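You operate a simulated robot arm through the tools that you are given. There is no shell and no other tool. Be economical: measure what you need, move in short steps, check, and stop when the job is done.

You run a simulated robot arm. Do the job below in one go: nothing can be reset, and whatever is moved stays where it is left.

TASK
Put the locating pin on top of the silver bearing.

It is judged by the outcome, as a careful person would: the job done as asked, and still so three seconds after it is handed in. It fails if anything else is knocked over, pushed out of place, dropped, spilled or broken.

THE ROBOT
A 6-joint arm with a two-finger parallel gripper, fixed in place. Base frame: the origin is at the foot of the arm, x ahead of it, y to its left, z up; the work surface is at about z = 0. Lengths are in mm, angles in rad, forces in N, time in s.
With the tool pointing down near the work surface it reaches from about 140 to 580 mm from the base axis. Its first joint turns from -1.152 to 1.152 rad. Payload 2.1 kg.
The tool frame sits at the grasp point between the pads (the TCP): z along the fingers, y along the line on which they close. The tips reach 30 mm beyond it. Largest opening 94 mm; finger width 28, thickness 10; the body of the gripper, 50 by 96 mm, starts 55 mm behind the TCP.
Orientation is that of the tool frame in the base frame, as a unit quaternion [x, y, z, w]. With the fingers straight down and closing along the base's y, the tool's x points along the base's -x, its y along +y and its z along -z.

THE INTERFACE
- The arm moves only by the tool apply_moves. Its argument "commands" is a list of rows, each an object of numbers (a shift or turn left out is 0, a gripper value left out holds the last): "x", "y", "z": the shift along the base's x, y, z in units of 25 mm (1.0 is 25 mm); "wx", "wy", "wz": the turn, a rotation vector about the base's x, y, z in units of 5 degrees (1.0 is 5 degrees); "hand": the closure, from 0 (fully open) to 1 (shut). In form: [{"x": .., "y": .., "z": .., "wx": .., "wy": .., "wz": .., "hand": ..}, ...]. A call has 1 to 8 rows; each row shifts and turns the commanded pose from where the row before left it. A call with a number of a shift or a turn outside -1 to 1 is refused whole. Each row takes 0.2 s and may step no farther than 50 mm and 0.15 rad from the row before; otherwise, or with a gripper value out of range, the whole call is refused. Where a pose cannot be reached the arm comes as near as it can. A force on the tool above 40 N (or 10 N above the force at the start of the call, whichever is more), or a blocked arm, ends the call early, and 0.2 s more pass. Each finger travels about 72 mm/s and halts on what it meets, pressing with about 30 N; the grip force reading is that of the motor and also rises with nothing between the fingers. The clock runs only during rows and for 0.2 s after the last one: add rows that do not move to give the fingers time. It gives the time, the measured TCP pose, the force on the tool (base axes), the opening and the grip force at its end, in the units of the frame above (readings bear some noise), and new pictures: "views" is both (left out), scene, wrist or none.
- Cameras (640 x 400 px; columns grow to the right, rows downward): "scene" is fixed at [75.7, -387.4, 491.7]; the picture's right is [0.59, -0.81, 0.00], its down [-0.41, -0.30, -0.86] and it looks along [0.70, 0.51, -0.51] (base axes); focal length 238 px, centre (320, 200). "wrist" rides on the gripper at [-37, 0, -58] in the tool frame; the picture's right is [0.00, -1.00, 0.00], its down [0.97, 0.00, -0.24] and it looks along [0.24, 0.00, 0.97] (tool axes); focal length 218 px, centre (320, 200). There is no depth. A picture from a camera that has moved, and an enlarged one, comes with that camera's place and axes in the base frame and with its lens.
- close_up(camera, box): a new picture of the part [left, top, right, bottom] of that camera's present view, enlarged. It takes no simulated time.
- finish_job(): hands the job in; it is judged then, once.

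Work in short steps. Places have to be worked out from the pictures, the camera data and where the tool is seen: move nearer, look again, correct. Check each grasp and each placing, and mend what went wrong. You have 90 turns and 150 pictures in all, those below and enlarged ones among them. Open the gripper and draw the arm clear of the work before you hand the job in, unless the task says otherwise; then end with one line.

The tools are called after "Request:" as name(argument=value, ...) on one line, values as JSON. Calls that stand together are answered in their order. apply_moves: Moves the arm, as the interface text tells. Its arguments: {"type":"object","properties":{"commands":{"type":"array","items":{"type":"object","properties":{"x":{"type":"number"},"y":{"type":"number"},"z":{"type":"number"},"wx":{"type":"number"},"wy":{"type":"number"},"wz":{"type":"number"},"hand":{"type":"number"}}}},"views":{"type":"string","enum":["both","scene","wrist","none"]}},"required":["commands"]} The other tools are called the same way: close_up (camera, box) takes an enlarged picture of a part of a camera's view; finish_job () hands the job in.

At the start:

```text
t: 0.0
tcp_pos: [202.7, -174.0, 373.6]
ee_rot: [-0.001, 1.0, 0.0, 0.002]
contact_force: [0.1, -0.1, 0.8]
width: 93.8
grasp_force: 0.1
```

scene: 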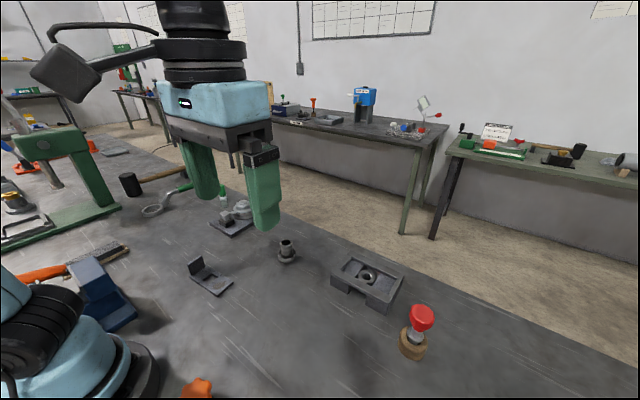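
wrist: 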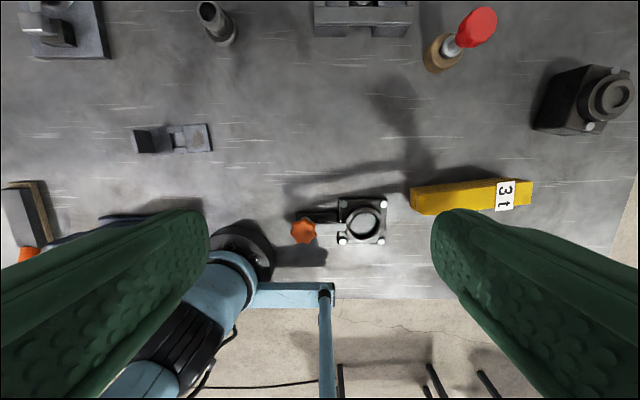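

The bench holds several candidates, so I'll enlarge both views to identify the locating pin and the silver bearing.

Request:
close_up(camera="scene", box=[180, 180, 460, 370])

Request:
close_up(camera="wrist", box=[0, 0, 320, 200])

Request:
close_up(camera="wrist", box=[280, 0, 640, 260])

Request:
close_up(camera="scene", box=[0, 120, 260, 290])

```text
2.11 times, centred on (320, 275) of scene
camera zoom: at [75.7, -387.4, 491.7], right [0.59, -0.81, 0.0], down [-0.41, -0.3, -0.86], along [0.7, 0.51, -0.51], focal length 500 px, centre (320, 42)
```

zoom: 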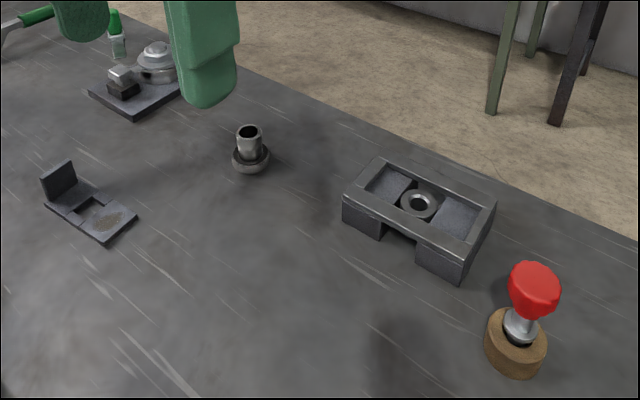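

```text
2.00 times, centred on (160, 100) of wrist
camera zoom: at [237.3, -173.6, 431.3], right [0.0, -1.0, 0.0], down [-0.97, 0.0, 0.24], along [-0.24, 0.0, -0.97], focal length 436 px, centre (640, 400)
```

zoom: 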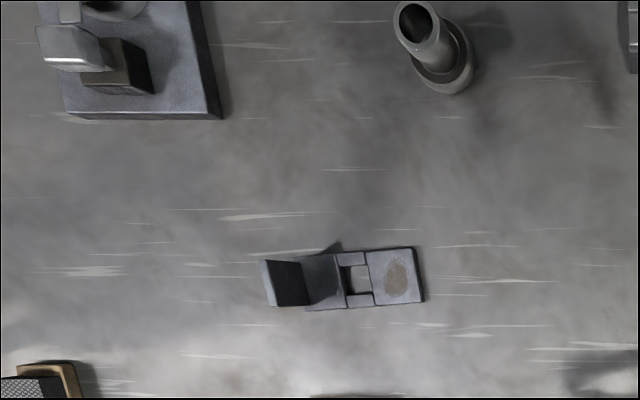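

```text
1.54 times, centred on (460, 130) of wrist
camera zoom: at [237.3, -173.6, 431.3], right [0.0, -1.0, 0.0], down [-0.97, 0.0, 0.24], along [-0.24, 0.0, -0.97], focal length 336 px, centre (105, 308)
```

zoom: 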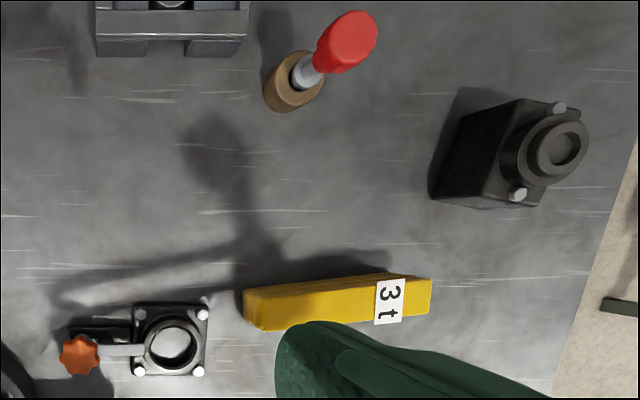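

```text
2.35 times, centred on (130, 205) of scene
camera zoom: at [75.7, -387.4, 491.7], right [0.59, -0.81, 0.0], down [-0.41, -0.3, -0.86], along [0.7, 0.51, -0.51], focal length 559 px, centre (767, 188)
```

zoom: 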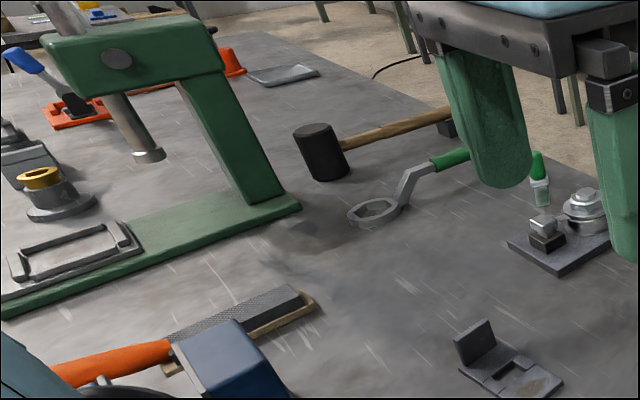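

I read the red-knobbed pin in a wooden ring as near (393,-384) and a silver ring in a slotted grey fixture as near (489,-231). I'll move the wrist camera toward them at height to look.

Request:
apply_moves(commands=[{"x": 0.7, "y": -0.5}, {"x": 0.7, "y": -0.5}, {"x": 0.7, "y": -0.5}, {"x": 0.7, "y": -0.5}, {"x": 0.7, "y": -0.5}, {"x": 0.7, "y": -0.5}, {"x": 0.7, "y": -0.5}, {"x": 0.7, "y": -0.5}])

```text
t: 1.8
tcp_pos: [341.5, -273.5, 372.3]
ee_rot: [-0.001, 1.0, 0.0, 0.002]
contact_force: [0.0, 0.0, -0.4]
width: 94.0
grasp_force: 0.1
camera wrist: at [377.1, -273.3, 431.9], right [0.0, -1.0, 0.0], down [-0.97, 0.0, 0.24], along [-0.24, 0.0, -0.97], focal length 218 px, centre (320, 200)
```

scene: 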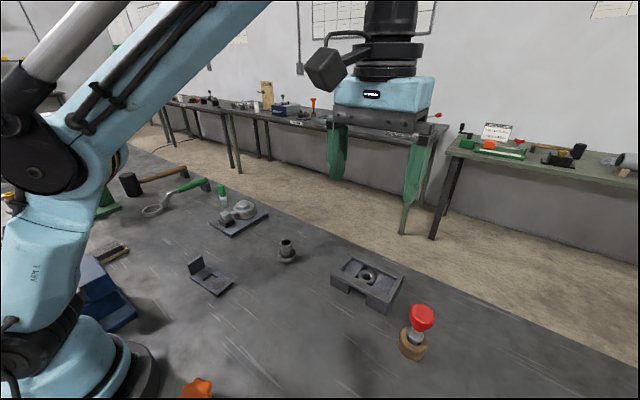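
wrist: 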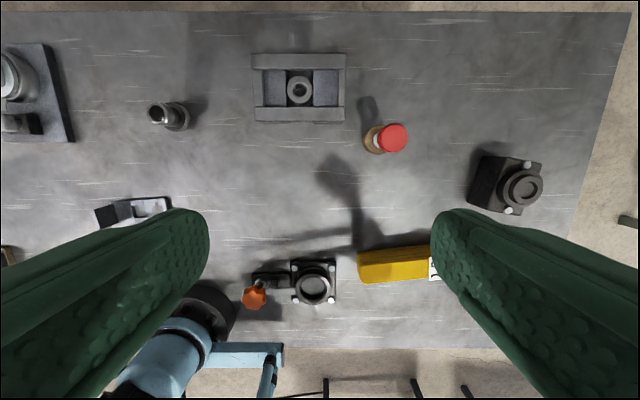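

Request:
close_up(camera="wrist", box=[220, 30, 440, 168])

Request:
close_up(camera="scene", box=[320, 240, 448, 368])

Request:
close_up(camera="wrist", box=[0, 30, 220, 168])

Request:
close_up(camera="scene", box=[200, 175, 320, 275])

```text
2.90 times, centred on (330, 99) of wrist
camera zoom: at [377.1, -273.3, 431.9], right [0.0, -1.0, 0.0], down [-0.97, 0.0, 0.24], along [-0.24, 0.0, -0.97], focal length 633 px, centre (291, 493)
```

zoom: 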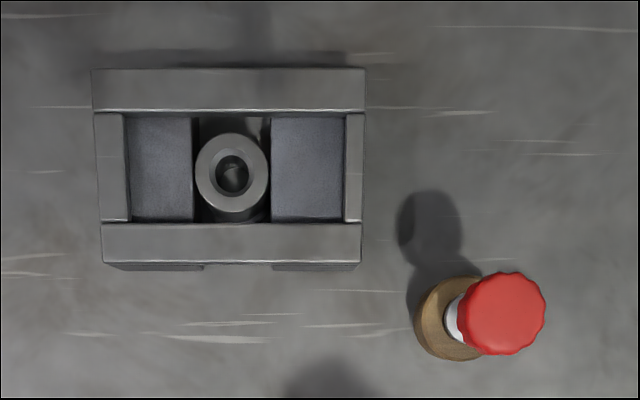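

```text
3.12 times, centred on (384, 304) of scene
camera zoom: at [75.7, -387.4, 491.7], right [0.59, -0.81, 0.0], down [-0.41, -0.3, -0.86], along [0.7, 0.51, -0.51], focal length 742 px, centre (120, -125)
```

zoom: 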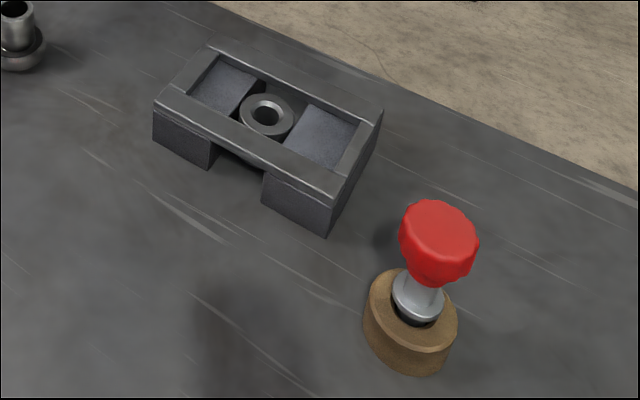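

```text
2.90 times, centred on (110, 99) of wrist
camera zoom: at [377.1, -273.3, 431.9], right [0.0, -1.0, 0.0], down [-0.97, 0.0, 0.24], along [-0.24, 0.0, -0.97], focal length 633 px, centre (929, 493)
```

zoom: 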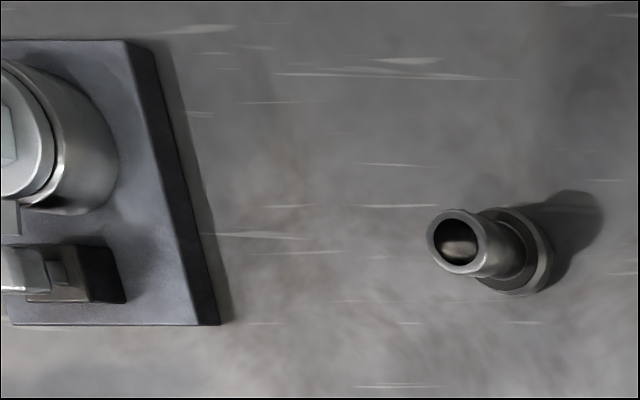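

```text
4.00 times, centred on (260, 225) of scene
camera zoom: at [75.7, -387.4, 491.7], right [0.59, -0.81, 0.0], down [-0.41, -0.3, -0.86], along [0.7, 0.51, -0.51], focal length 950 px, centre (560, 100)
```

zoom: 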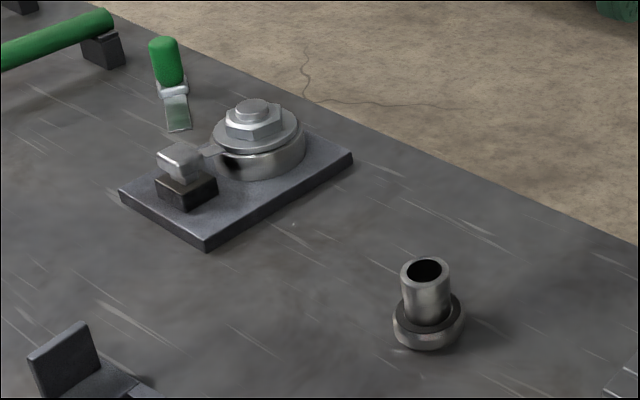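

Red-knob pin sits in a wooden ring stand; a silver ring sits in the grey fixture. Before committing, I'll check the other ring-like items too.

Request:
close_up(camera="wrist", box=[220, 230, 360, 318])

Request:
close_up(camera="wrist", box=[440, 130, 580, 218])

Request:
close_up(camera="scene", box=[0, 180, 128, 270])

```text
4.55 times, centred on (290, 274) of wrist
camera zoom: at [377.1, -273.3, 431.9], right [0.0, -1.0, 0.0], down [-0.97, 0.0, 0.24], along [-0.24, 0.0, -0.97], focal length 992 px, centre (456, -136)
```

zoom: 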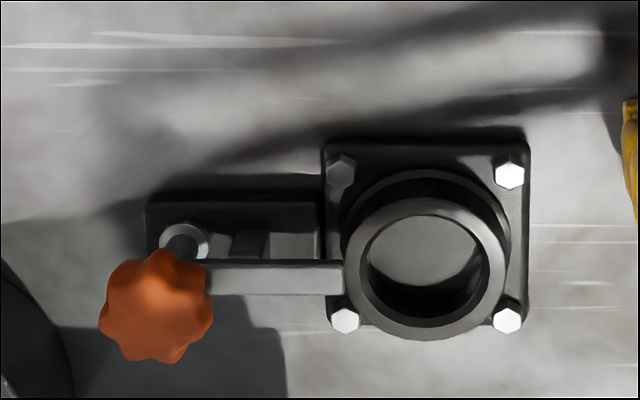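

```text
4.55 times, centred on (510, 174) of wrist
camera zoom: at [377.1, -273.3, 431.9], right [0.0, -1.0, 0.0], down [-0.97, 0.0, 0.24], along [-0.24, 0.0, -0.97], focal length 992 px, centre (-544, 318)
```

zoom: 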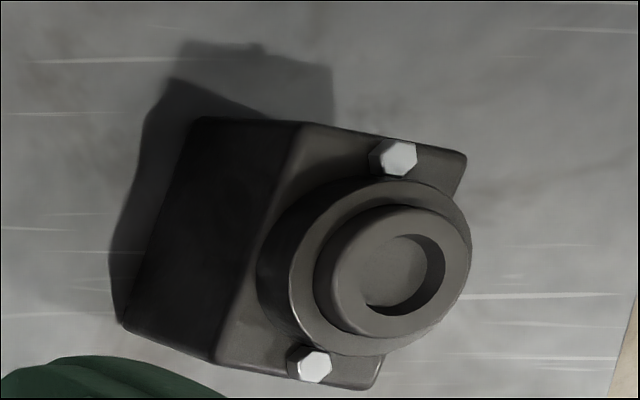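

```text
4.44 times, centred on (64, 225) of scene
camera zoom: at [75.7, -387.4, 491.7], right [0.59, -0.81, 0.0], down [-0.41, -0.3, -0.86], along [0.7, 0.51, -0.51], focal length 1056 px, centre (1458, 89)
```

zoom: 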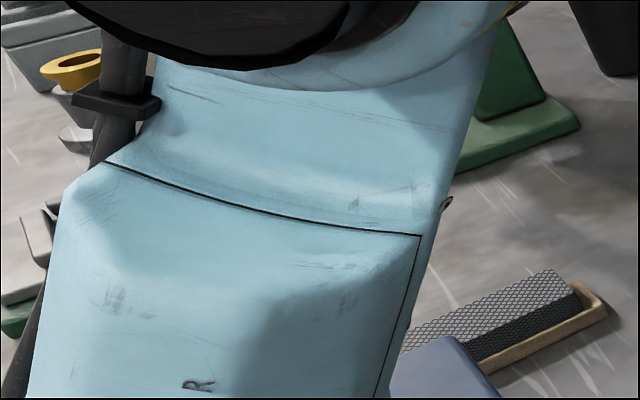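

I want closer views of the fixture ring, the sleeve and the plate with the nut, so I'll lower and move over toward the fixture and sleeve (staying well above everything).

Request:
apply_moves(commands=[{"y": 0.8, "z": -0.6}, {"y": 0.8, "z": -0.6}, {"y": 0.8, "z": -0.6}, {"y": 0.8, "z": -0.6}, {"y": 0.8, "z": -0.6}, {"y": 0.8, "z": -0.6}, {"y": 0.8, "z": -0.6}, {"y": 0.8, "z": -0.6}], views="wrist")

```text
t: 3.6
tcp_pos: [341.7, -113.9, 250.6]
ee_rot: [-0.002, 1.0, 0.0, 0.002]
contact_force: [-0.2, 0.6, -1.2]
width: 93.9
grasp_force: 0.0
camera wrist: at [377.1, -112.4, 311.4], right [0.0, -1.0, 0.0], down [-0.97, 0.0, 0.24], along [-0.24, 0.0, -0.97], focal length 218 px, centre (320, 200)
```

wrist: 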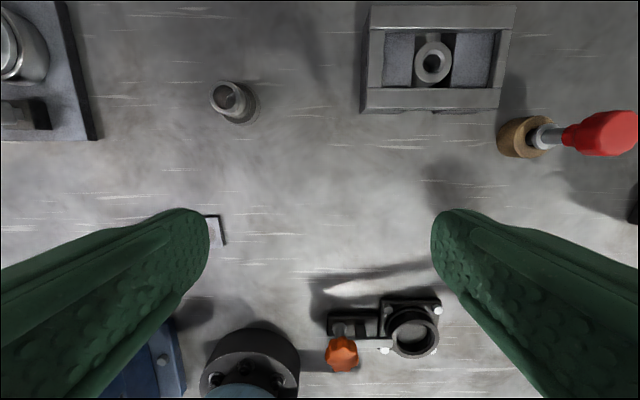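

Request:
close_up(camera="wrist", box=[480, 80, 640, 180])

Request:
close_up(camera="wrist", box=[180, 60, 290, 130])

Request:
close_up(camera="wrist", box=[360, 0, 520, 115])

```text
4.00 times, centred on (560, 130) of wrist
camera zoom: at [377.1, -112.4, 311.4], right [0.0, -1.0, 0.0], down [-0.97, 0.0, 0.24], along [-0.24, 0.0, -0.97], focal length 873 px, centre (-640, 480)
```

zoom: 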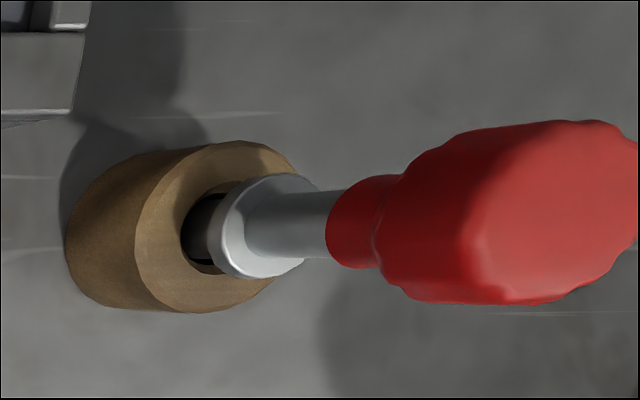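

```text
5.71 times, centred on (235, 95) of wrist
camera zoom: at [377.1, -112.4, 311.4], right [0.0, -1.0, 0.0], down [-0.97, 0.0, 0.24], along [-0.24, 0.0, -0.97], focal length 1247 px, centre (806, 800)
```

zoom: 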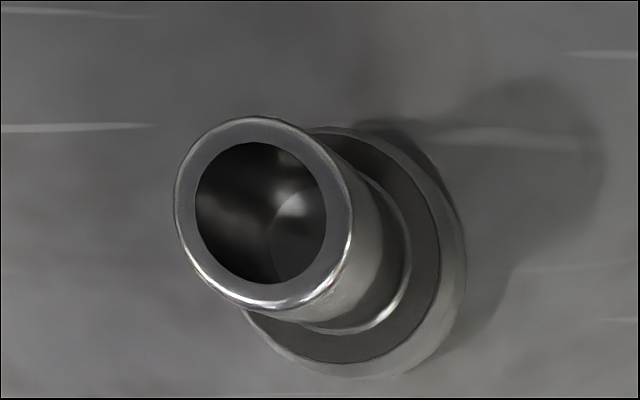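

```text
3.48 times, centred on (440, 58) of wrist
camera zoom: at [377.1, -112.4, 311.4], right [0.0, -1.0, 0.0], down [-0.97, 0.0, 0.24], along [-0.24, 0.0, -0.97], focal length 759 px, centre (-97, 696)
```

zoom: 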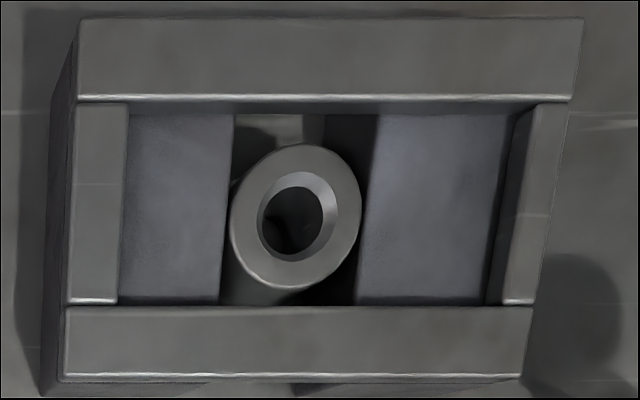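

Still ambiguous which item is "silver bearing"; I'll pan left to inspect the nut plate, the press and other left-side items.

Request:
apply_moves(commands=[{"y": 1, "z": 0.5}, {"y": 1, "z": 0.5}, {"y": 1, "z": 0.5}, {"y": 1, "z": 0.5}, {"y": 1, "z": 0.5}, {"y": 1, "z": 0.5}, {"y": 1, "z": 0.5}, {"y": 1, "z": 0.5}], views="both")

```text
t: 5.4
tcp_pos: [340.5, 86.3, 351.9]
ee_rot: [-0.001, 1.0, 0.0, 0.001]
contact_force: [-0.6, 0.7, 0.2]
width: 94.4
grasp_force: 0.0
camera wrist: at [376.4, 87.1, 411.5], right [0.0, -1.0, 0.0], down [-0.97, 0.0, 0.24], along [-0.24, 0.0, -0.97], focal length 218 px, centre (320, 200)
```

scene: 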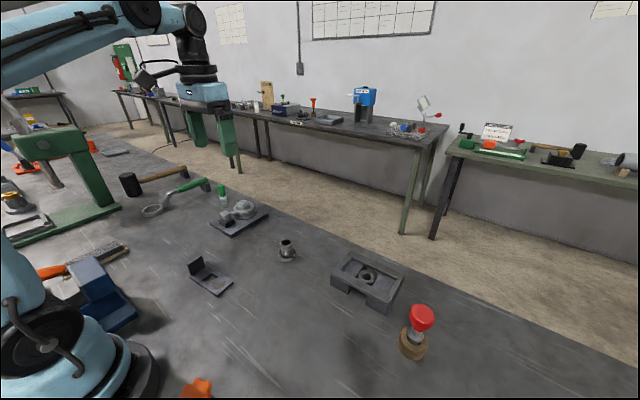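
wrist: 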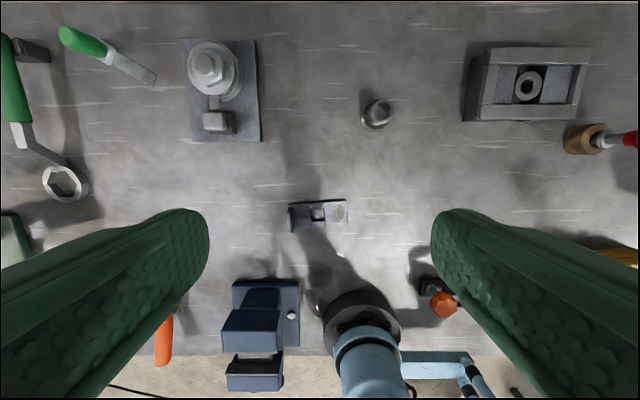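

Continuing left to view the press base area.

Request:
apply_moves(commands=[{"y": 1, "x": -0.3}, {"y": 1, "x": -0.3}, {"y": 1, "x": -0.3}, {"y": 1, "x": -0.3}, {"y": 1}, {"y": 1}, {"y": 1}, {"y": 1}], views="wrist")

Request:
close_up(camera="scene", box=[0, 120, 200, 245])

```text
t: 7.2
tcp_pos: [311.9, 286.4, 351.5]
ee_rot: [-0.001, 1.0, 0.0, 0.002]
contact_force: [-0.6, 0.0, -0.3]
width: 94.1
grasp_force: 0.0
camera wrist: at [347.1, 286.5, 411.2], right [0.0, -1.0, 0.0], down [-0.97, 0.0, 0.24], along [-0.24, 0.0, -0.97], focal length 218 px, centre (320, 200)
```

wrist: 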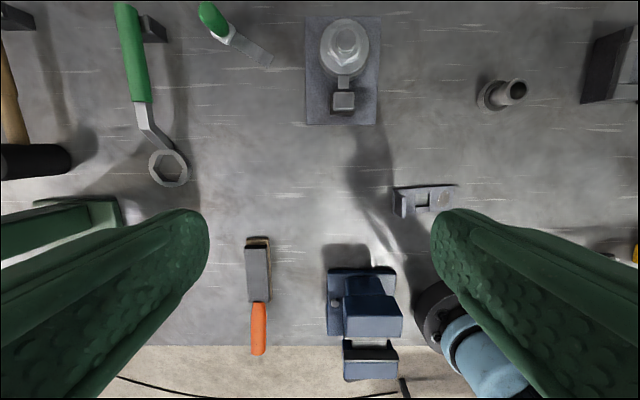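

```text
3.20 times, centred on (100, 182) of scene
camera zoom: at [75.7, -387.4, 491.7], right [0.59, -0.81, 0.0], down [-0.41, -0.3, -0.86], along [0.7, 0.51, -0.51], focal length 760 px, centre (1024, 256)
```

zoom: 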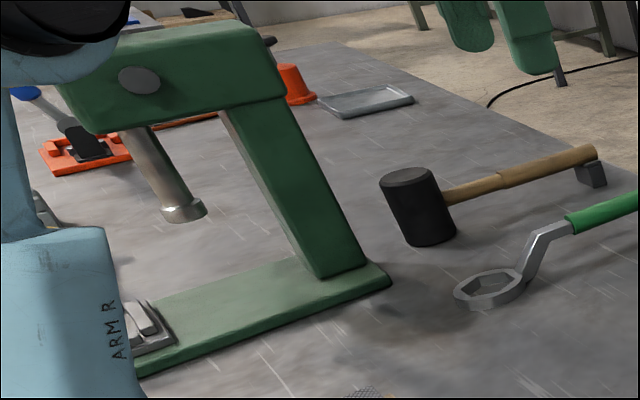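

The left side offers no pin-like part. I'll take close looks at the flanged sleeve and then the fixture ring to settle the identification.

Request:
apply_moves(commands=[{"y": -1, "x": 0.3}, {"y": -1, "x": 0.3}, {"y": -1, "x": 0.3}, {"y": -1, "x": 0.3}, {"y": -1, "x": 0.3}, {"y": -1, "x": 0.3}, {"y": -1, "x": 0.3}, {"y": -1, "x": 0.3}], views="none")

Request:
apply_moves(commands=[{"y": -1, "z": -0.5}, {"y": -1, "z": -1}, {"y": -1, "z": -1}, {"y": -1, "z": -1}, {"y": -0.3, "z": -1}, {"z": -1}, {"z": -1}], views="wrist")

```text
t: 9.0
tcp_pos: [371.3, 84.2, 349.7]
ee_rot: [-0.001, 1.0, 0.0, 0.002]
contact_force: [-0.6, 0.1, 0.7]
width: 94.3
grasp_force: 0.1
```

```text
t: 10.6
tcp_pos: [371.5, -21.5, 189.6]
ee_rot: [0.0, 1.0, 0.0, 0.002]
contact_force: [-0.4, 0.4, -0.1]
width: 94.0
grasp_force: 0.0
camera wrist: at [407.0, -21.0, 248.7], right [0.0, -1.0, 0.0], down [-0.97, 0.0, 0.24], along [-0.24, 0.0, -0.97], focal length 218 px, centre (320, 200)
```

wrist: 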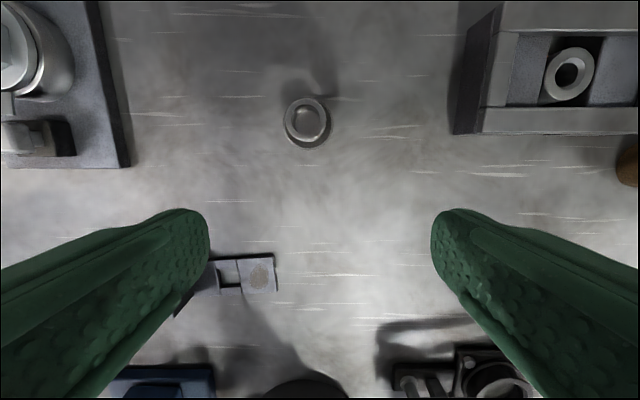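

Request:
close_up(camera="wrist", box=[265, 85, 345, 160])

Request:
close_up(camera="wrist", box=[500, 10, 640, 120])

Request:
close_up(camera="scene", box=[260, 225, 320, 275])

Request:
close_up(camera="scene", box=[325, 245, 410, 320])

```text
5.33 times, centred on (305, 122) of wrist
camera zoom: at [407.0, -21.0, 248.7], right [0.0, -1.0, 0.0], down [-0.97, 0.0, 0.24], along [-0.24, 0.0, -0.97], focal length 1164 px, centre (400, 613)
```

zoom: 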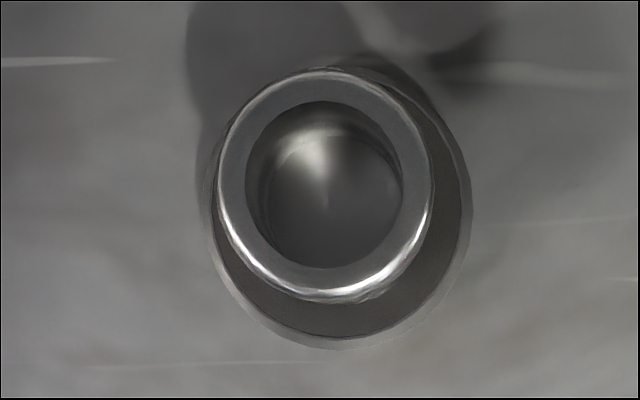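

```text
3.64 times, centred on (570, 65) of wrist
camera zoom: at [407.0, -21.0, 248.7], right [0.0, -1.0, 0.0], down [-0.97, 0.0, 0.24], along [-0.24, 0.0, -0.97], focal length 794 px, centre (-589, 691)
```

zoom: 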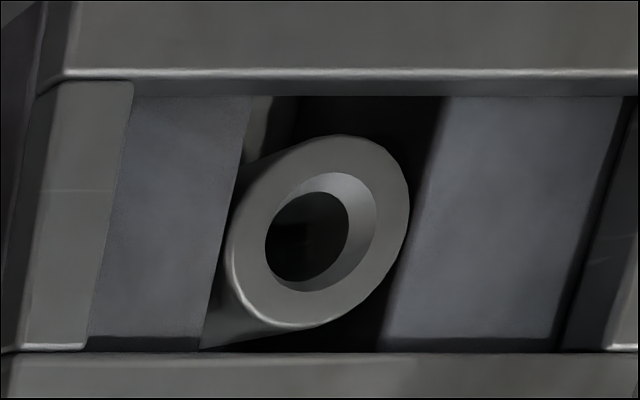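

```text
8.00 times, centred on (290, 250) of scene
camera zoom: at [75.7, -387.4, 491.7], right [0.59, -0.81, 0.0], down [-0.41, -0.3, -0.86], along [0.7, 0.51, -0.51], focal length 1900 px, centre (560, -200)
```

zoom: 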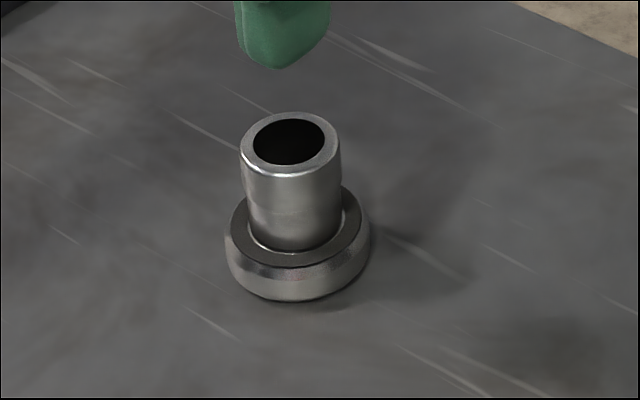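

```text
5.33 times, centred on (368, 282) of scene
camera zoom: at [75.7, -387.4, 491.7], right [0.59, -0.81, 0.0], down [-0.41, -0.3, -0.86], along [0.7, 0.51, -0.51], focal length 1267 px, centre (67, -240)
```

zoom: 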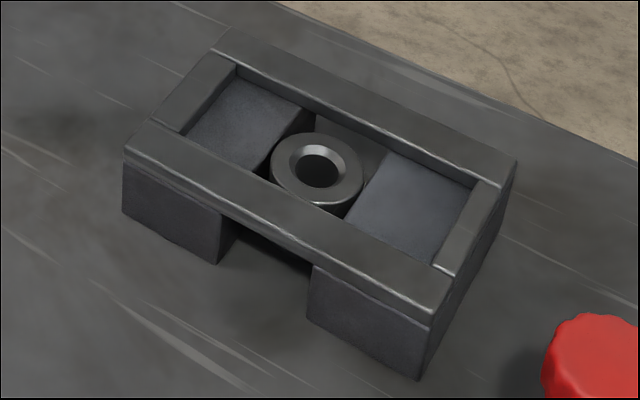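

The part near (427,-9) has a chrome outer ring, dark shield and extended inner sleeve: that is the silver bearing, while the ring in the frame is a jig bushing. The locating pin is the red-knobbed one near (388,-377); I'll go above it for a close look.

Request:
apply_moves(commands=[{"y": -1, "z": 0.4}, {"y": -1}, {"y": -1}, {"y": -1}, {"y": -1}, {"y": -1}, {"y": -1}, {"y": -1}], views="none")

Request:
apply_moves(commands=[{"y": -1}, {"y": -1}, {"y": -1}, {"y": -1}, {"y": -1}, {"y": -1}, {"y": -0.2}], views="both")

```text
t: 12.4
tcp_pos: [370.9, -221.6, 199.0]
ee_rot: [0.0, 1.0, 0.0, 0.002]
contact_force: [0.3, -0.2, -0.4]
width: 94.0
grasp_force: 0.0
```

```text
t: 14.0
tcp_pos: [370.9, -377.1, 199.2]
ee_rot: [-0.001, 1.0, 0.0, 0.002]
contact_force: [-0.2, -1.1, -0.2]
width: 94.3
grasp_force: 0.0
camera wrist: at [406.8, -376.7, 258.3], right [0.0, -1.0, 0.0], down [-0.97, 0.0, 0.24], along [-0.24, 0.0, -0.97], focal length 218 px, centre (320, 200)
```

scene: 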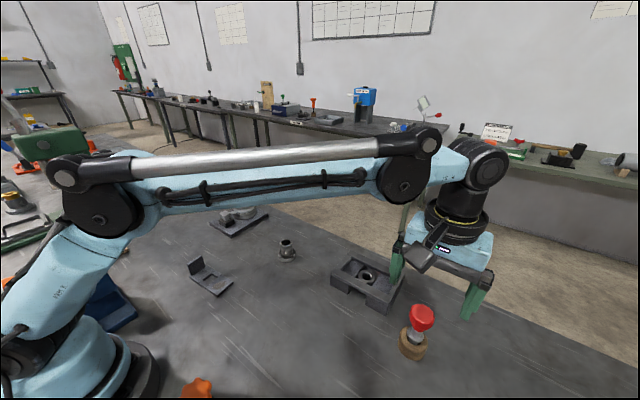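
wrist: 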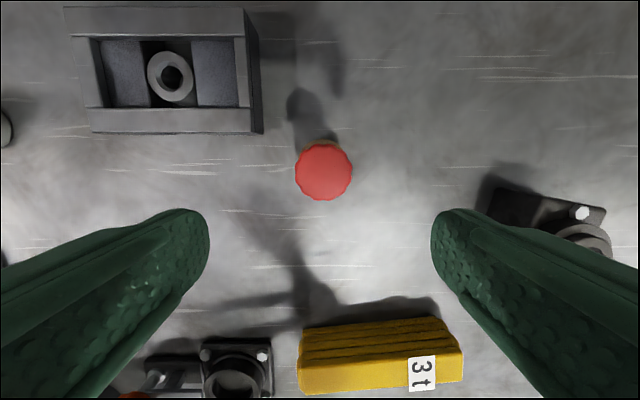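

The knob centre works out at about (389,-378.5), 39 mm across, top near z 110. I'll centre over it and descend with open fingers to about z 88.

Request:
apply_moves(commands=[{"x": 0.73, "y": -0.06}, {"z": -0.9}, {"z": -0.9}, {"z": -0.9}, {}], views="both")

```text
t: 15.2
tcp_pos: [390.1, -378.4, 131.5]
ee_rot: [-0.001, 1.0, 0.0, 0.003]
contact_force: [0.3, 0.0, 0.9]
width: 94.1
grasp_force: 0.1
camera wrist: at [425.1, -377.4, 190.9], right [0.0, -1.0, 0.0], down [-0.97, 0.0, 0.24], along [-0.24, 0.0, -0.97], focal length 218 px, centre (320, 200)
```

scene: 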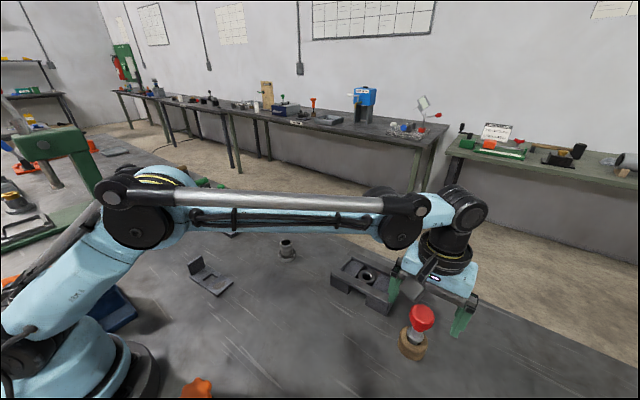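
wrist: 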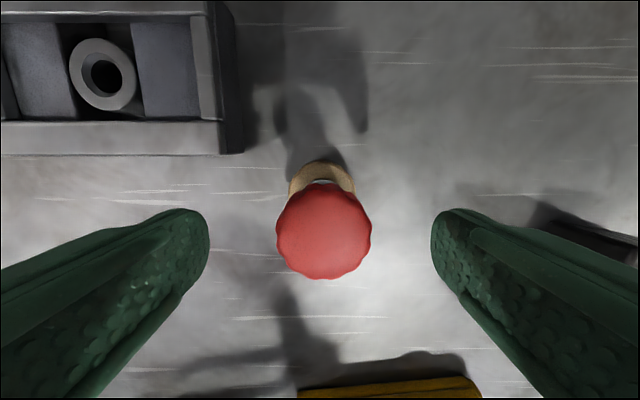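

Centred well (knob at ~(391,-378.6), top ~107). Descend the remaining 44 mm.

Request:
apply_moves(commands=[{"z": -0.9}, {"z": -0.88}, {}], views="both")

Request:
close_up(camera="scene", box=[370, 270, 490, 370])

```text
t: 16.0
tcp_pos: [388.4, -377.5, 87.0]
ee_rot: [-0.001, 1.0, -0.001, 0.002]
contact_force: [-0.4, -0.3, -0.5]
width: 94.2
grasp_force: 0.0
camera wrist: at [425.0, -377.8, 146.3], right [0.0, -1.0, 0.0], down [-0.97, 0.0, 0.24], along [-0.24, 0.0, -0.97], focal length 218 px, centre (320, 200)
```

scene: 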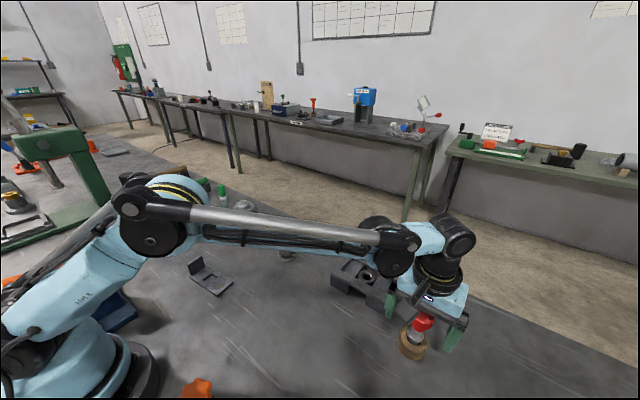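
wrist: 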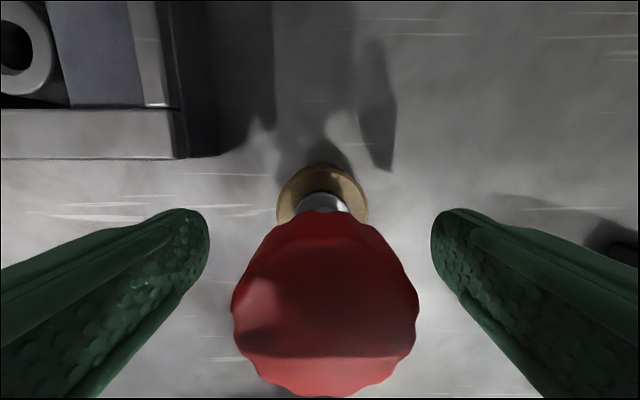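

```text
4.00 times, centred on (430, 320) of scene
camera zoom: at [75.7, -387.4, 491.7], right [0.59, -0.81, 0.0], down [-0.41, -0.3, -0.86], along [0.7, 0.51, -0.51], focal length 950 px, centre (-120, -280)
```

zoom: 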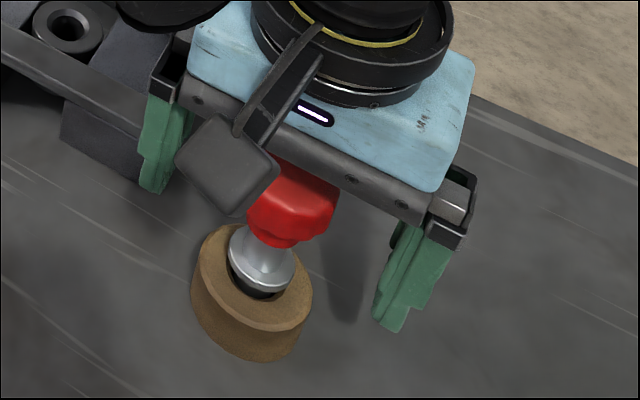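

Fingers straddle the knob symmetrically and clear the jig. Close and give time.

Request:
apply_moves(commands=[{"hand": 1}, {"hand": 1}, {"hand": 1}, {"hand": 1}, {"hand": 1}], views="wrist")

```text
t: 17.2
tcp_pos: [389.5, -378.1, 88.0]
ee_rot: [-0.002, 1.0, 0.0, 0.002]
contact_force: [1.0, 0.1, 1.2]
width: 39.1
grasp_force: 30.1
camera wrist: at [425.1, -377.9, 146.6], right [0.0, -1.0, 0.0], down [-0.97, 0.0, 0.24], along [-0.24, 0.0, -0.97], focal length 218 px, centre (320, 200)
```

wrist: 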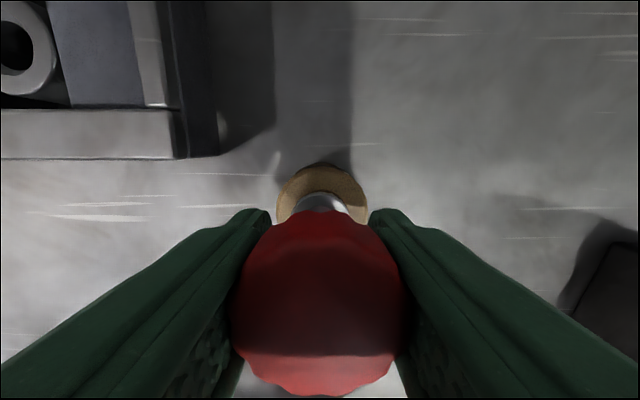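

Gripped at 39 mm with 30 N. Lift straight up slowly and check that the stand stays down.

Request:
apply_moves(commands=[{"z": 0.3}, {"z": 0.5}, {"z": 0.6}, {"z": 0.8}, {"z": 0.8}, {}], views="both")

Request:
close_up(camera="scene", box=[370, 230, 490, 370])

```text
t: 18.6
tcp_pos: [390.7, -378.1, 161.3]
ee_rot: [-0.001, 1.0, 0.0, 0.002]
contact_force: [0.7, 0.1, -0.5]
width: 38.8
grasp_force: 30.1
camera wrist: at [425.4, -377.5, 222.5], right [0.0, -1.0, 0.0], down [-0.97, 0.0, 0.24], along [-0.24, 0.0, -0.97], focal length 218 px, centre (320, 200)
```

scene: 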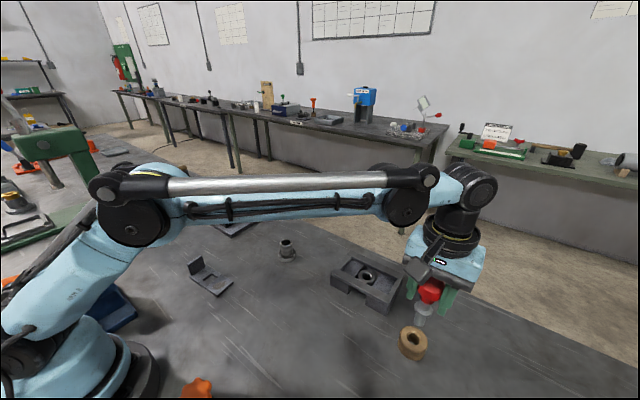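
wrist: 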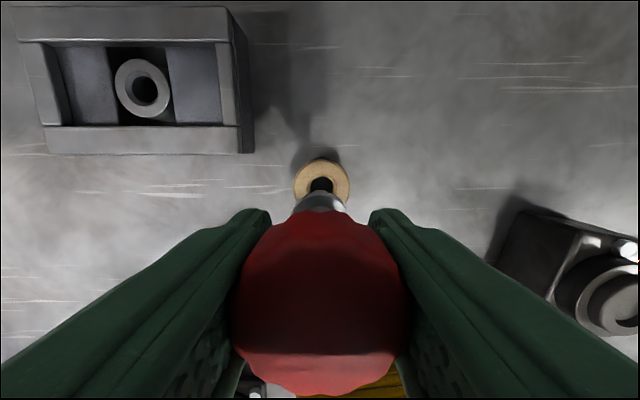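

```text
2.86 times, centred on (430, 300) of scene
camera zoom: at [75.7, -387.4, 491.6], right [0.59, -0.81, 0.0], down [-0.41, -0.3, -0.86], along [0.7, 0.51, -0.51], focal length 679 px, centre (6, -86)
```

zoom: 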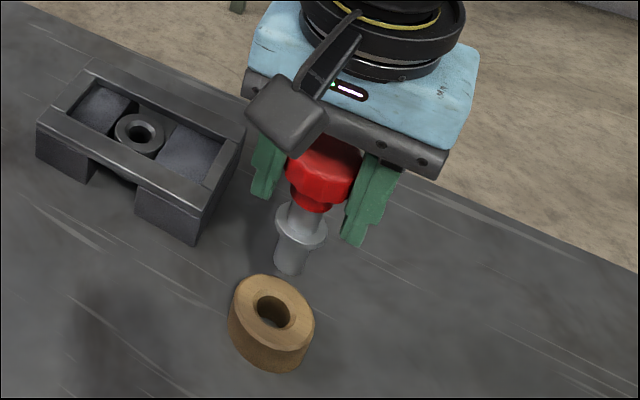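

The pin came up cleanly: 20 mm spigot ~33 mm long below a ~32 mm collar, stand undisturbed. Bearing bore is ~25 mm with rim at ~z 57, so it should seat there; I'll raise to z 200 and carry it over.

Request:
apply_moves(commands=[{"z": 0.8}, {"z": 0.8, "y": 0.5}, {"y": 0.9, "x": 0.2}, {"y": 0.9, "x": 0.2}, {"y": 0.9, "x": 0.2}, {"y": 0.9, "x": 0.2}, {"y": 0.9, "x": 0.2}, {"y": 0.9, "x": 0.2}], views="none")

Request:
apply_moves(commands=[{"y": 0.9}, {"y": 0.9}, {"y": 0.9}, {"y": 0.9}, {"y": 0.9}, {"y": 0.9}, {"y": 0.9}, {}], views="both")

```text
t: 20.4
tcp_pos: [419.1, -230.2, 203.6]
ee_rot: [-0.001, 1.0, 0.0, 0.002]
contact_force: [0.0, 0.0, -0.5]
width: 39.0
grasp_force: 30.1
```

```text
t: 22.2
tcp_pos: [419.3, -73.6, 200.6]
ee_rot: [-0.001, 1.0, 0.001, 0.001]
contact_force: [0.7, -0.8, -1.4]
width: 39.3
grasp_force: 29.7
camera wrist: at [455.3, -72.5, 261.9], right [0.0, -1.0, 0.0], down [-0.97, 0.0, 0.24], along [-0.24, 0.0, -0.97], focal length 218 px, centre (320, 200)
```

scene: 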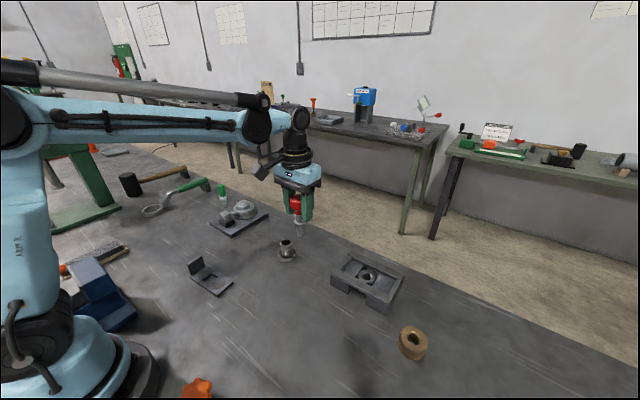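
wrist: 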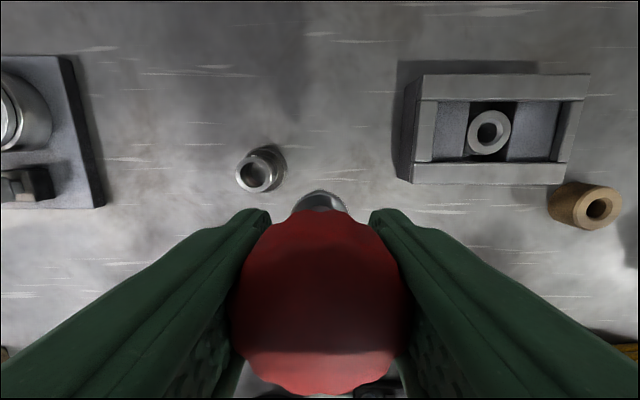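

Fixing the bearing's position from this view before approaching.

Request:
close_up(camera="wrist", box=[220, 130, 316, 190])

Request:
close_up(camera="scene", box=[240, 170, 352, 270])

```text
6.67 times, centred on (268, 160) of wrist
camera zoom: at [455.3, -72.5, 261.9], right [0.0, -1.0, 0.0], down [-0.97, 0.0, 0.24], along [-0.24, 0.0, -0.97], focal length 1455 px, centre (667, 467)
```

zoom: 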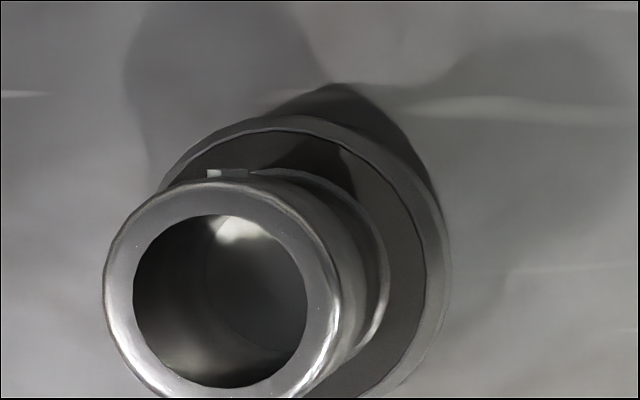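

```text
4.00 times, centred on (296, 220) of scene
camera zoom: at [75.7, -387.4, 491.7], right [0.59, -0.81, 0.0], down [-0.41, -0.3, -0.86], along [0.7, 0.51, -0.51], focal length 950 px, centre (416, 120)
```

zoom: 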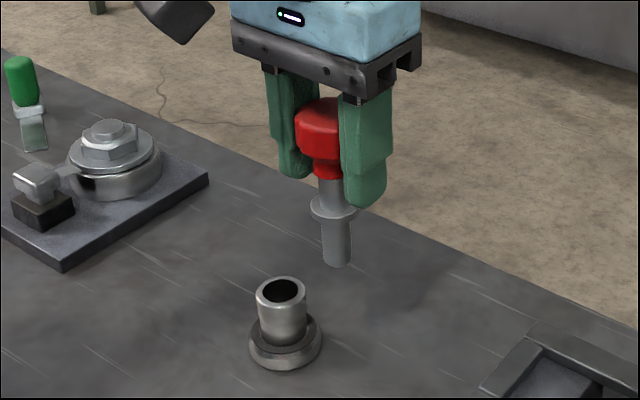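

Bearing top centre is at about (428.5,-9.4,56), bore ~24 mm. Move above it and lower so the tip hovers ~15 mm over the rim.

Request:
apply_moves(commands=[{"x": 0.36, "y": 0.85}, {"y": 0.85}, {"y": 0.86}, {"z": -0.6}, {"z": -0.6}, {}, {}], views="both")

Request:
close_up(camera="scene", box=[250, 200, 330, 270])

Request:
close_up(camera="wrist", box=[270, 140, 370, 220])

```text
t: 23.8
tcp_pos: [429.2, -10.0, 171.4]
ee_rot: [-0.001, 1.0, 0.0, 0.002]
contact_force: [-0.1, 0.8, -2.1]
width: 39.1
grasp_force: 29.8
camera wrist: at [464.3, -9.1, 231.6], right [0.0, -1.0, 0.0], down [-0.97, 0.0, 0.24], along [-0.24, 0.0, -0.97], focal length 218 px, centre (320, 200)
```

scene: 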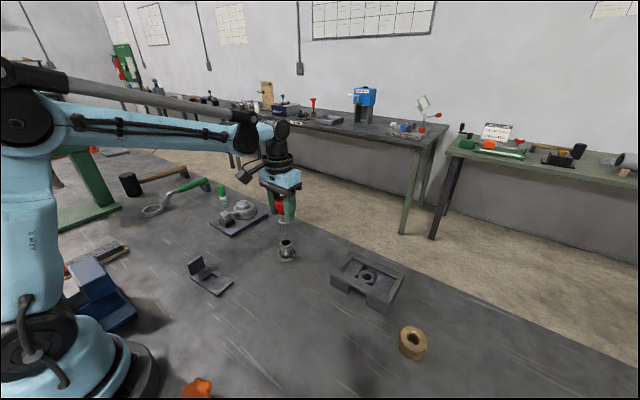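
wrist: 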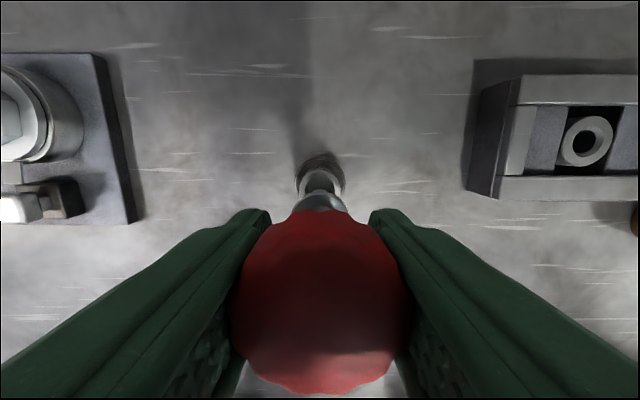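

```text
5.71 times, centred on (290, 235) of scene
camera zoom: at [75.7, -387.4, 491.7], right [0.59, -0.81, 0.0], down [-0.41, -0.3, -0.86], along [0.7, 0.51, -0.51], focal length 1357 px, centre (491, 0)
```

zoom: 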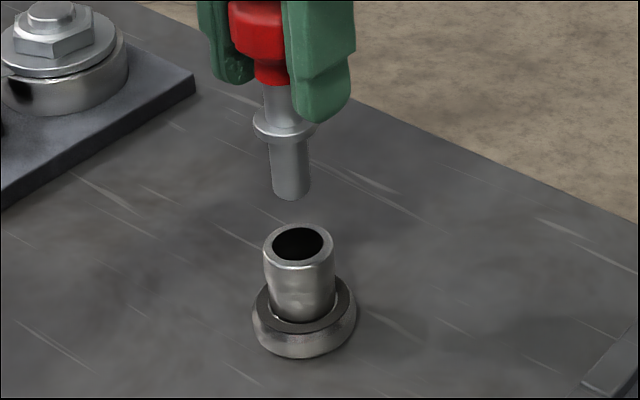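

```text
5.00 times, centred on (320, 180) of wrist
camera zoom: at [464.3, -9.1, 231.6], right [0.0, -1.0, 0.0], down [-0.97, 0.0, 0.24], along [-0.24, 0.0, -0.97], focal length 1091 px, centre (320, 300)
```

zoom: 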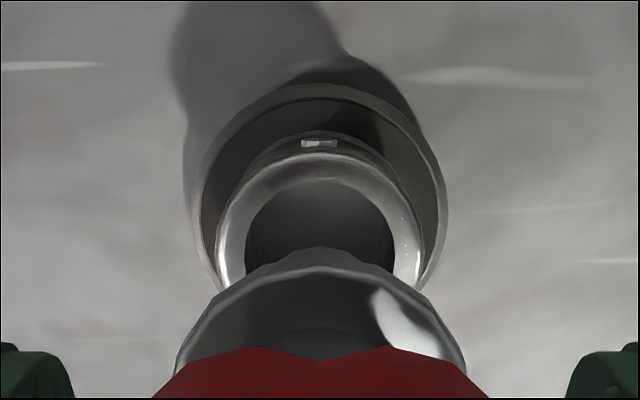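

Lateral alignment in y looks exact; scene and wrist views suggest the pin is ~1.5–2 mm short in x. I'll shift x by +1.5 mm, lower to just above the rim and recheck.

Request:
apply_moves(commands=[{"x": 0.06, "z": -0.3}, {"z": -0.3}, {}, {}], views="none")

Request:
close_up(camera="scene", box=[264, 215, 312, 265])

Request:
close_up(camera="wrist", box=[270, 140, 370, 220])

```text
t: 24.8
tcp_pos: [431.6, -10.4, 157.0]
ee_rot: [-0.002, 1.0, 0.0, 0.002]
contact_force: [0.7, 0.6, -0.1]
width: 39.0
grasp_force: 30.2
```

```text
8.00 times, centred on (288, 240) of scene
camera zoom: at [75.7, -387.4, 491.7], right [0.59, -0.81, 0.0], down [-0.41, -0.3, -0.86], along [0.7, 0.51, -0.51], focal length 1900 px, centre (576, -120)
```

zoom: 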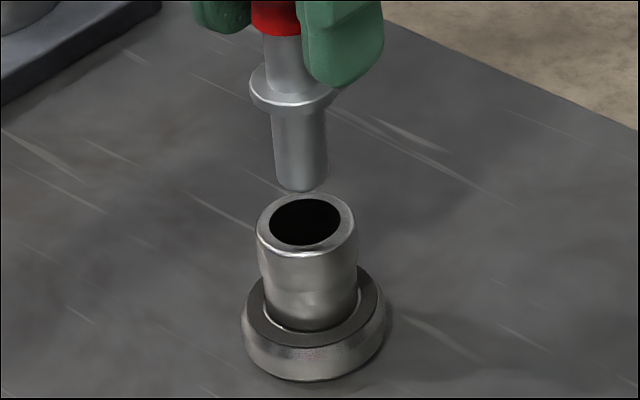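

```text
5.00 times, centred on (320, 180) of wrist
camera zoom: at [465.7, -9.2, 217.0], right [0.0, -1.0, 0.0], down [-0.97, 0.0, 0.24], along [-0.24, 0.0, -0.97], focal length 1091 px, centre (320, 300)
```

zoom: 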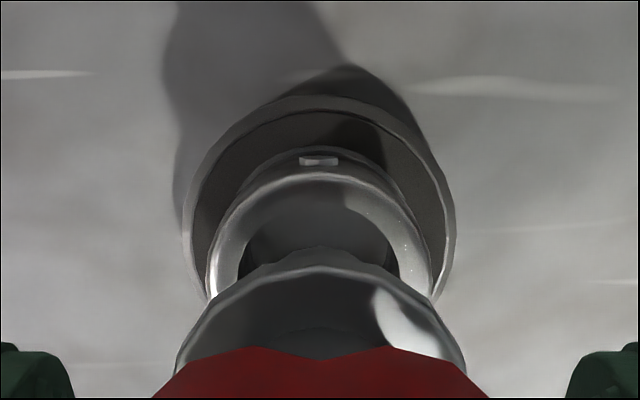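

Spigot tip is ~18 mm versus a 25 mm bore, with offset ~1 mm, so there is margin. Lower to about where the tip meets the rim plane and recheck.

Request:
apply_moves(commands=[{"z": -0.3}, {"z": -0.3}, {"z": -0.1}, {}, {}], views="none")

Request:
close_up(camera="scene", box=[264, 215, 312, 265])

Request:
close_up(camera="wrist", box=[270, 140, 370, 220])

```text
t: 26.0
tcp_pos: [429.2, -9.4, 139.7]
ee_rot: [-0.001, 1.0, -0.001, 0.001]
contact_force: [1.4, -1.7, 18.6]
width: 39.0
grasp_force: 30.0
```

```text
8.00 times, centred on (288, 240) of scene
camera zoom: at [75.6, -387.4, 491.7], right [0.59, -0.81, 0.0], down [-0.41, -0.3, -0.86], along [0.7, 0.51, -0.51], focal length 1900 px, centre (576, -120)
```

zoom: 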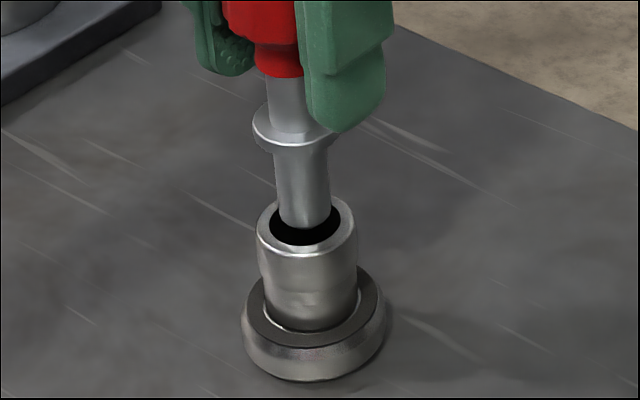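

```text
5.00 times, centred on (320, 180) of wrist
camera zoom: at [465.5, -8.8, 199.6], right [0.0, -1.0, 0.0], down [-0.97, 0.0, 0.24], along [-0.24, 0.0, -0.97], focal length 1091 px, centre (320, 300)
```

zoom: 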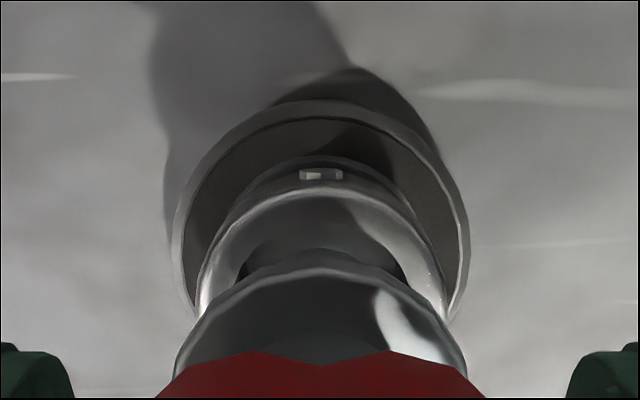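

The tool now feels ~18 N upward: the tip is touching something. I'll examine the contact from a finer view before pushing any further.

Request:
close_up(camera="scene", box=[276, 228, 300, 250])

Request:
close_up(camera="wrist", box=[295, 160, 345, 210])

```text
16.00 times, centred on (288, 239) of scene
camera zoom: at [75.6, -387.4, 491.7], right [0.59, -0.81, 0.0], down [-0.41, -0.3, -0.86], along [0.7, 0.51, -0.51], focal length 3800 px, centre (832, -424)
```

zoom: 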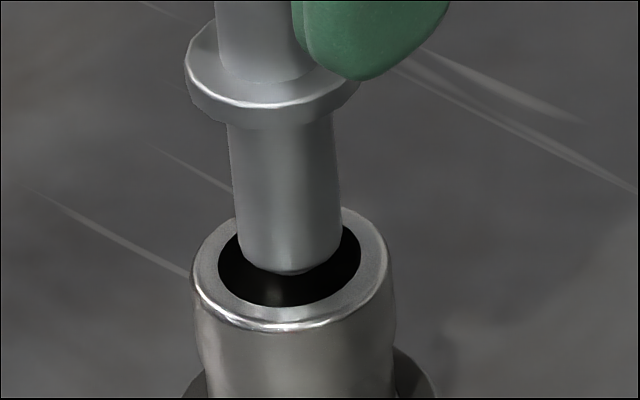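

```text
8.00 times, centred on (320, 185) of wrist
camera zoom: at [465.5, -8.8, 199.6], right [0.0, -1.0, 0.0], down [-0.97, 0.0, 0.24], along [-0.24, 0.0, -0.97], focal length 1746 px, centre (320, 320)
```

zoom: 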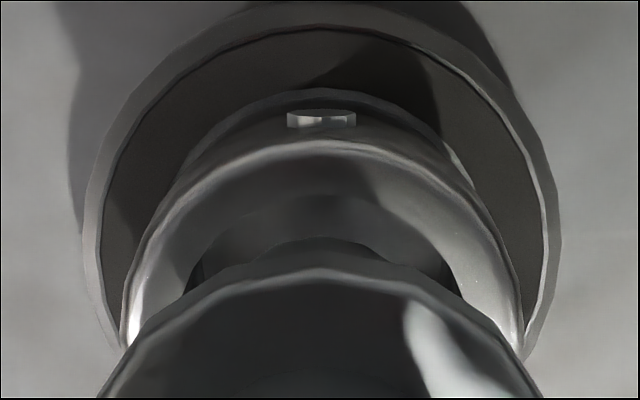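

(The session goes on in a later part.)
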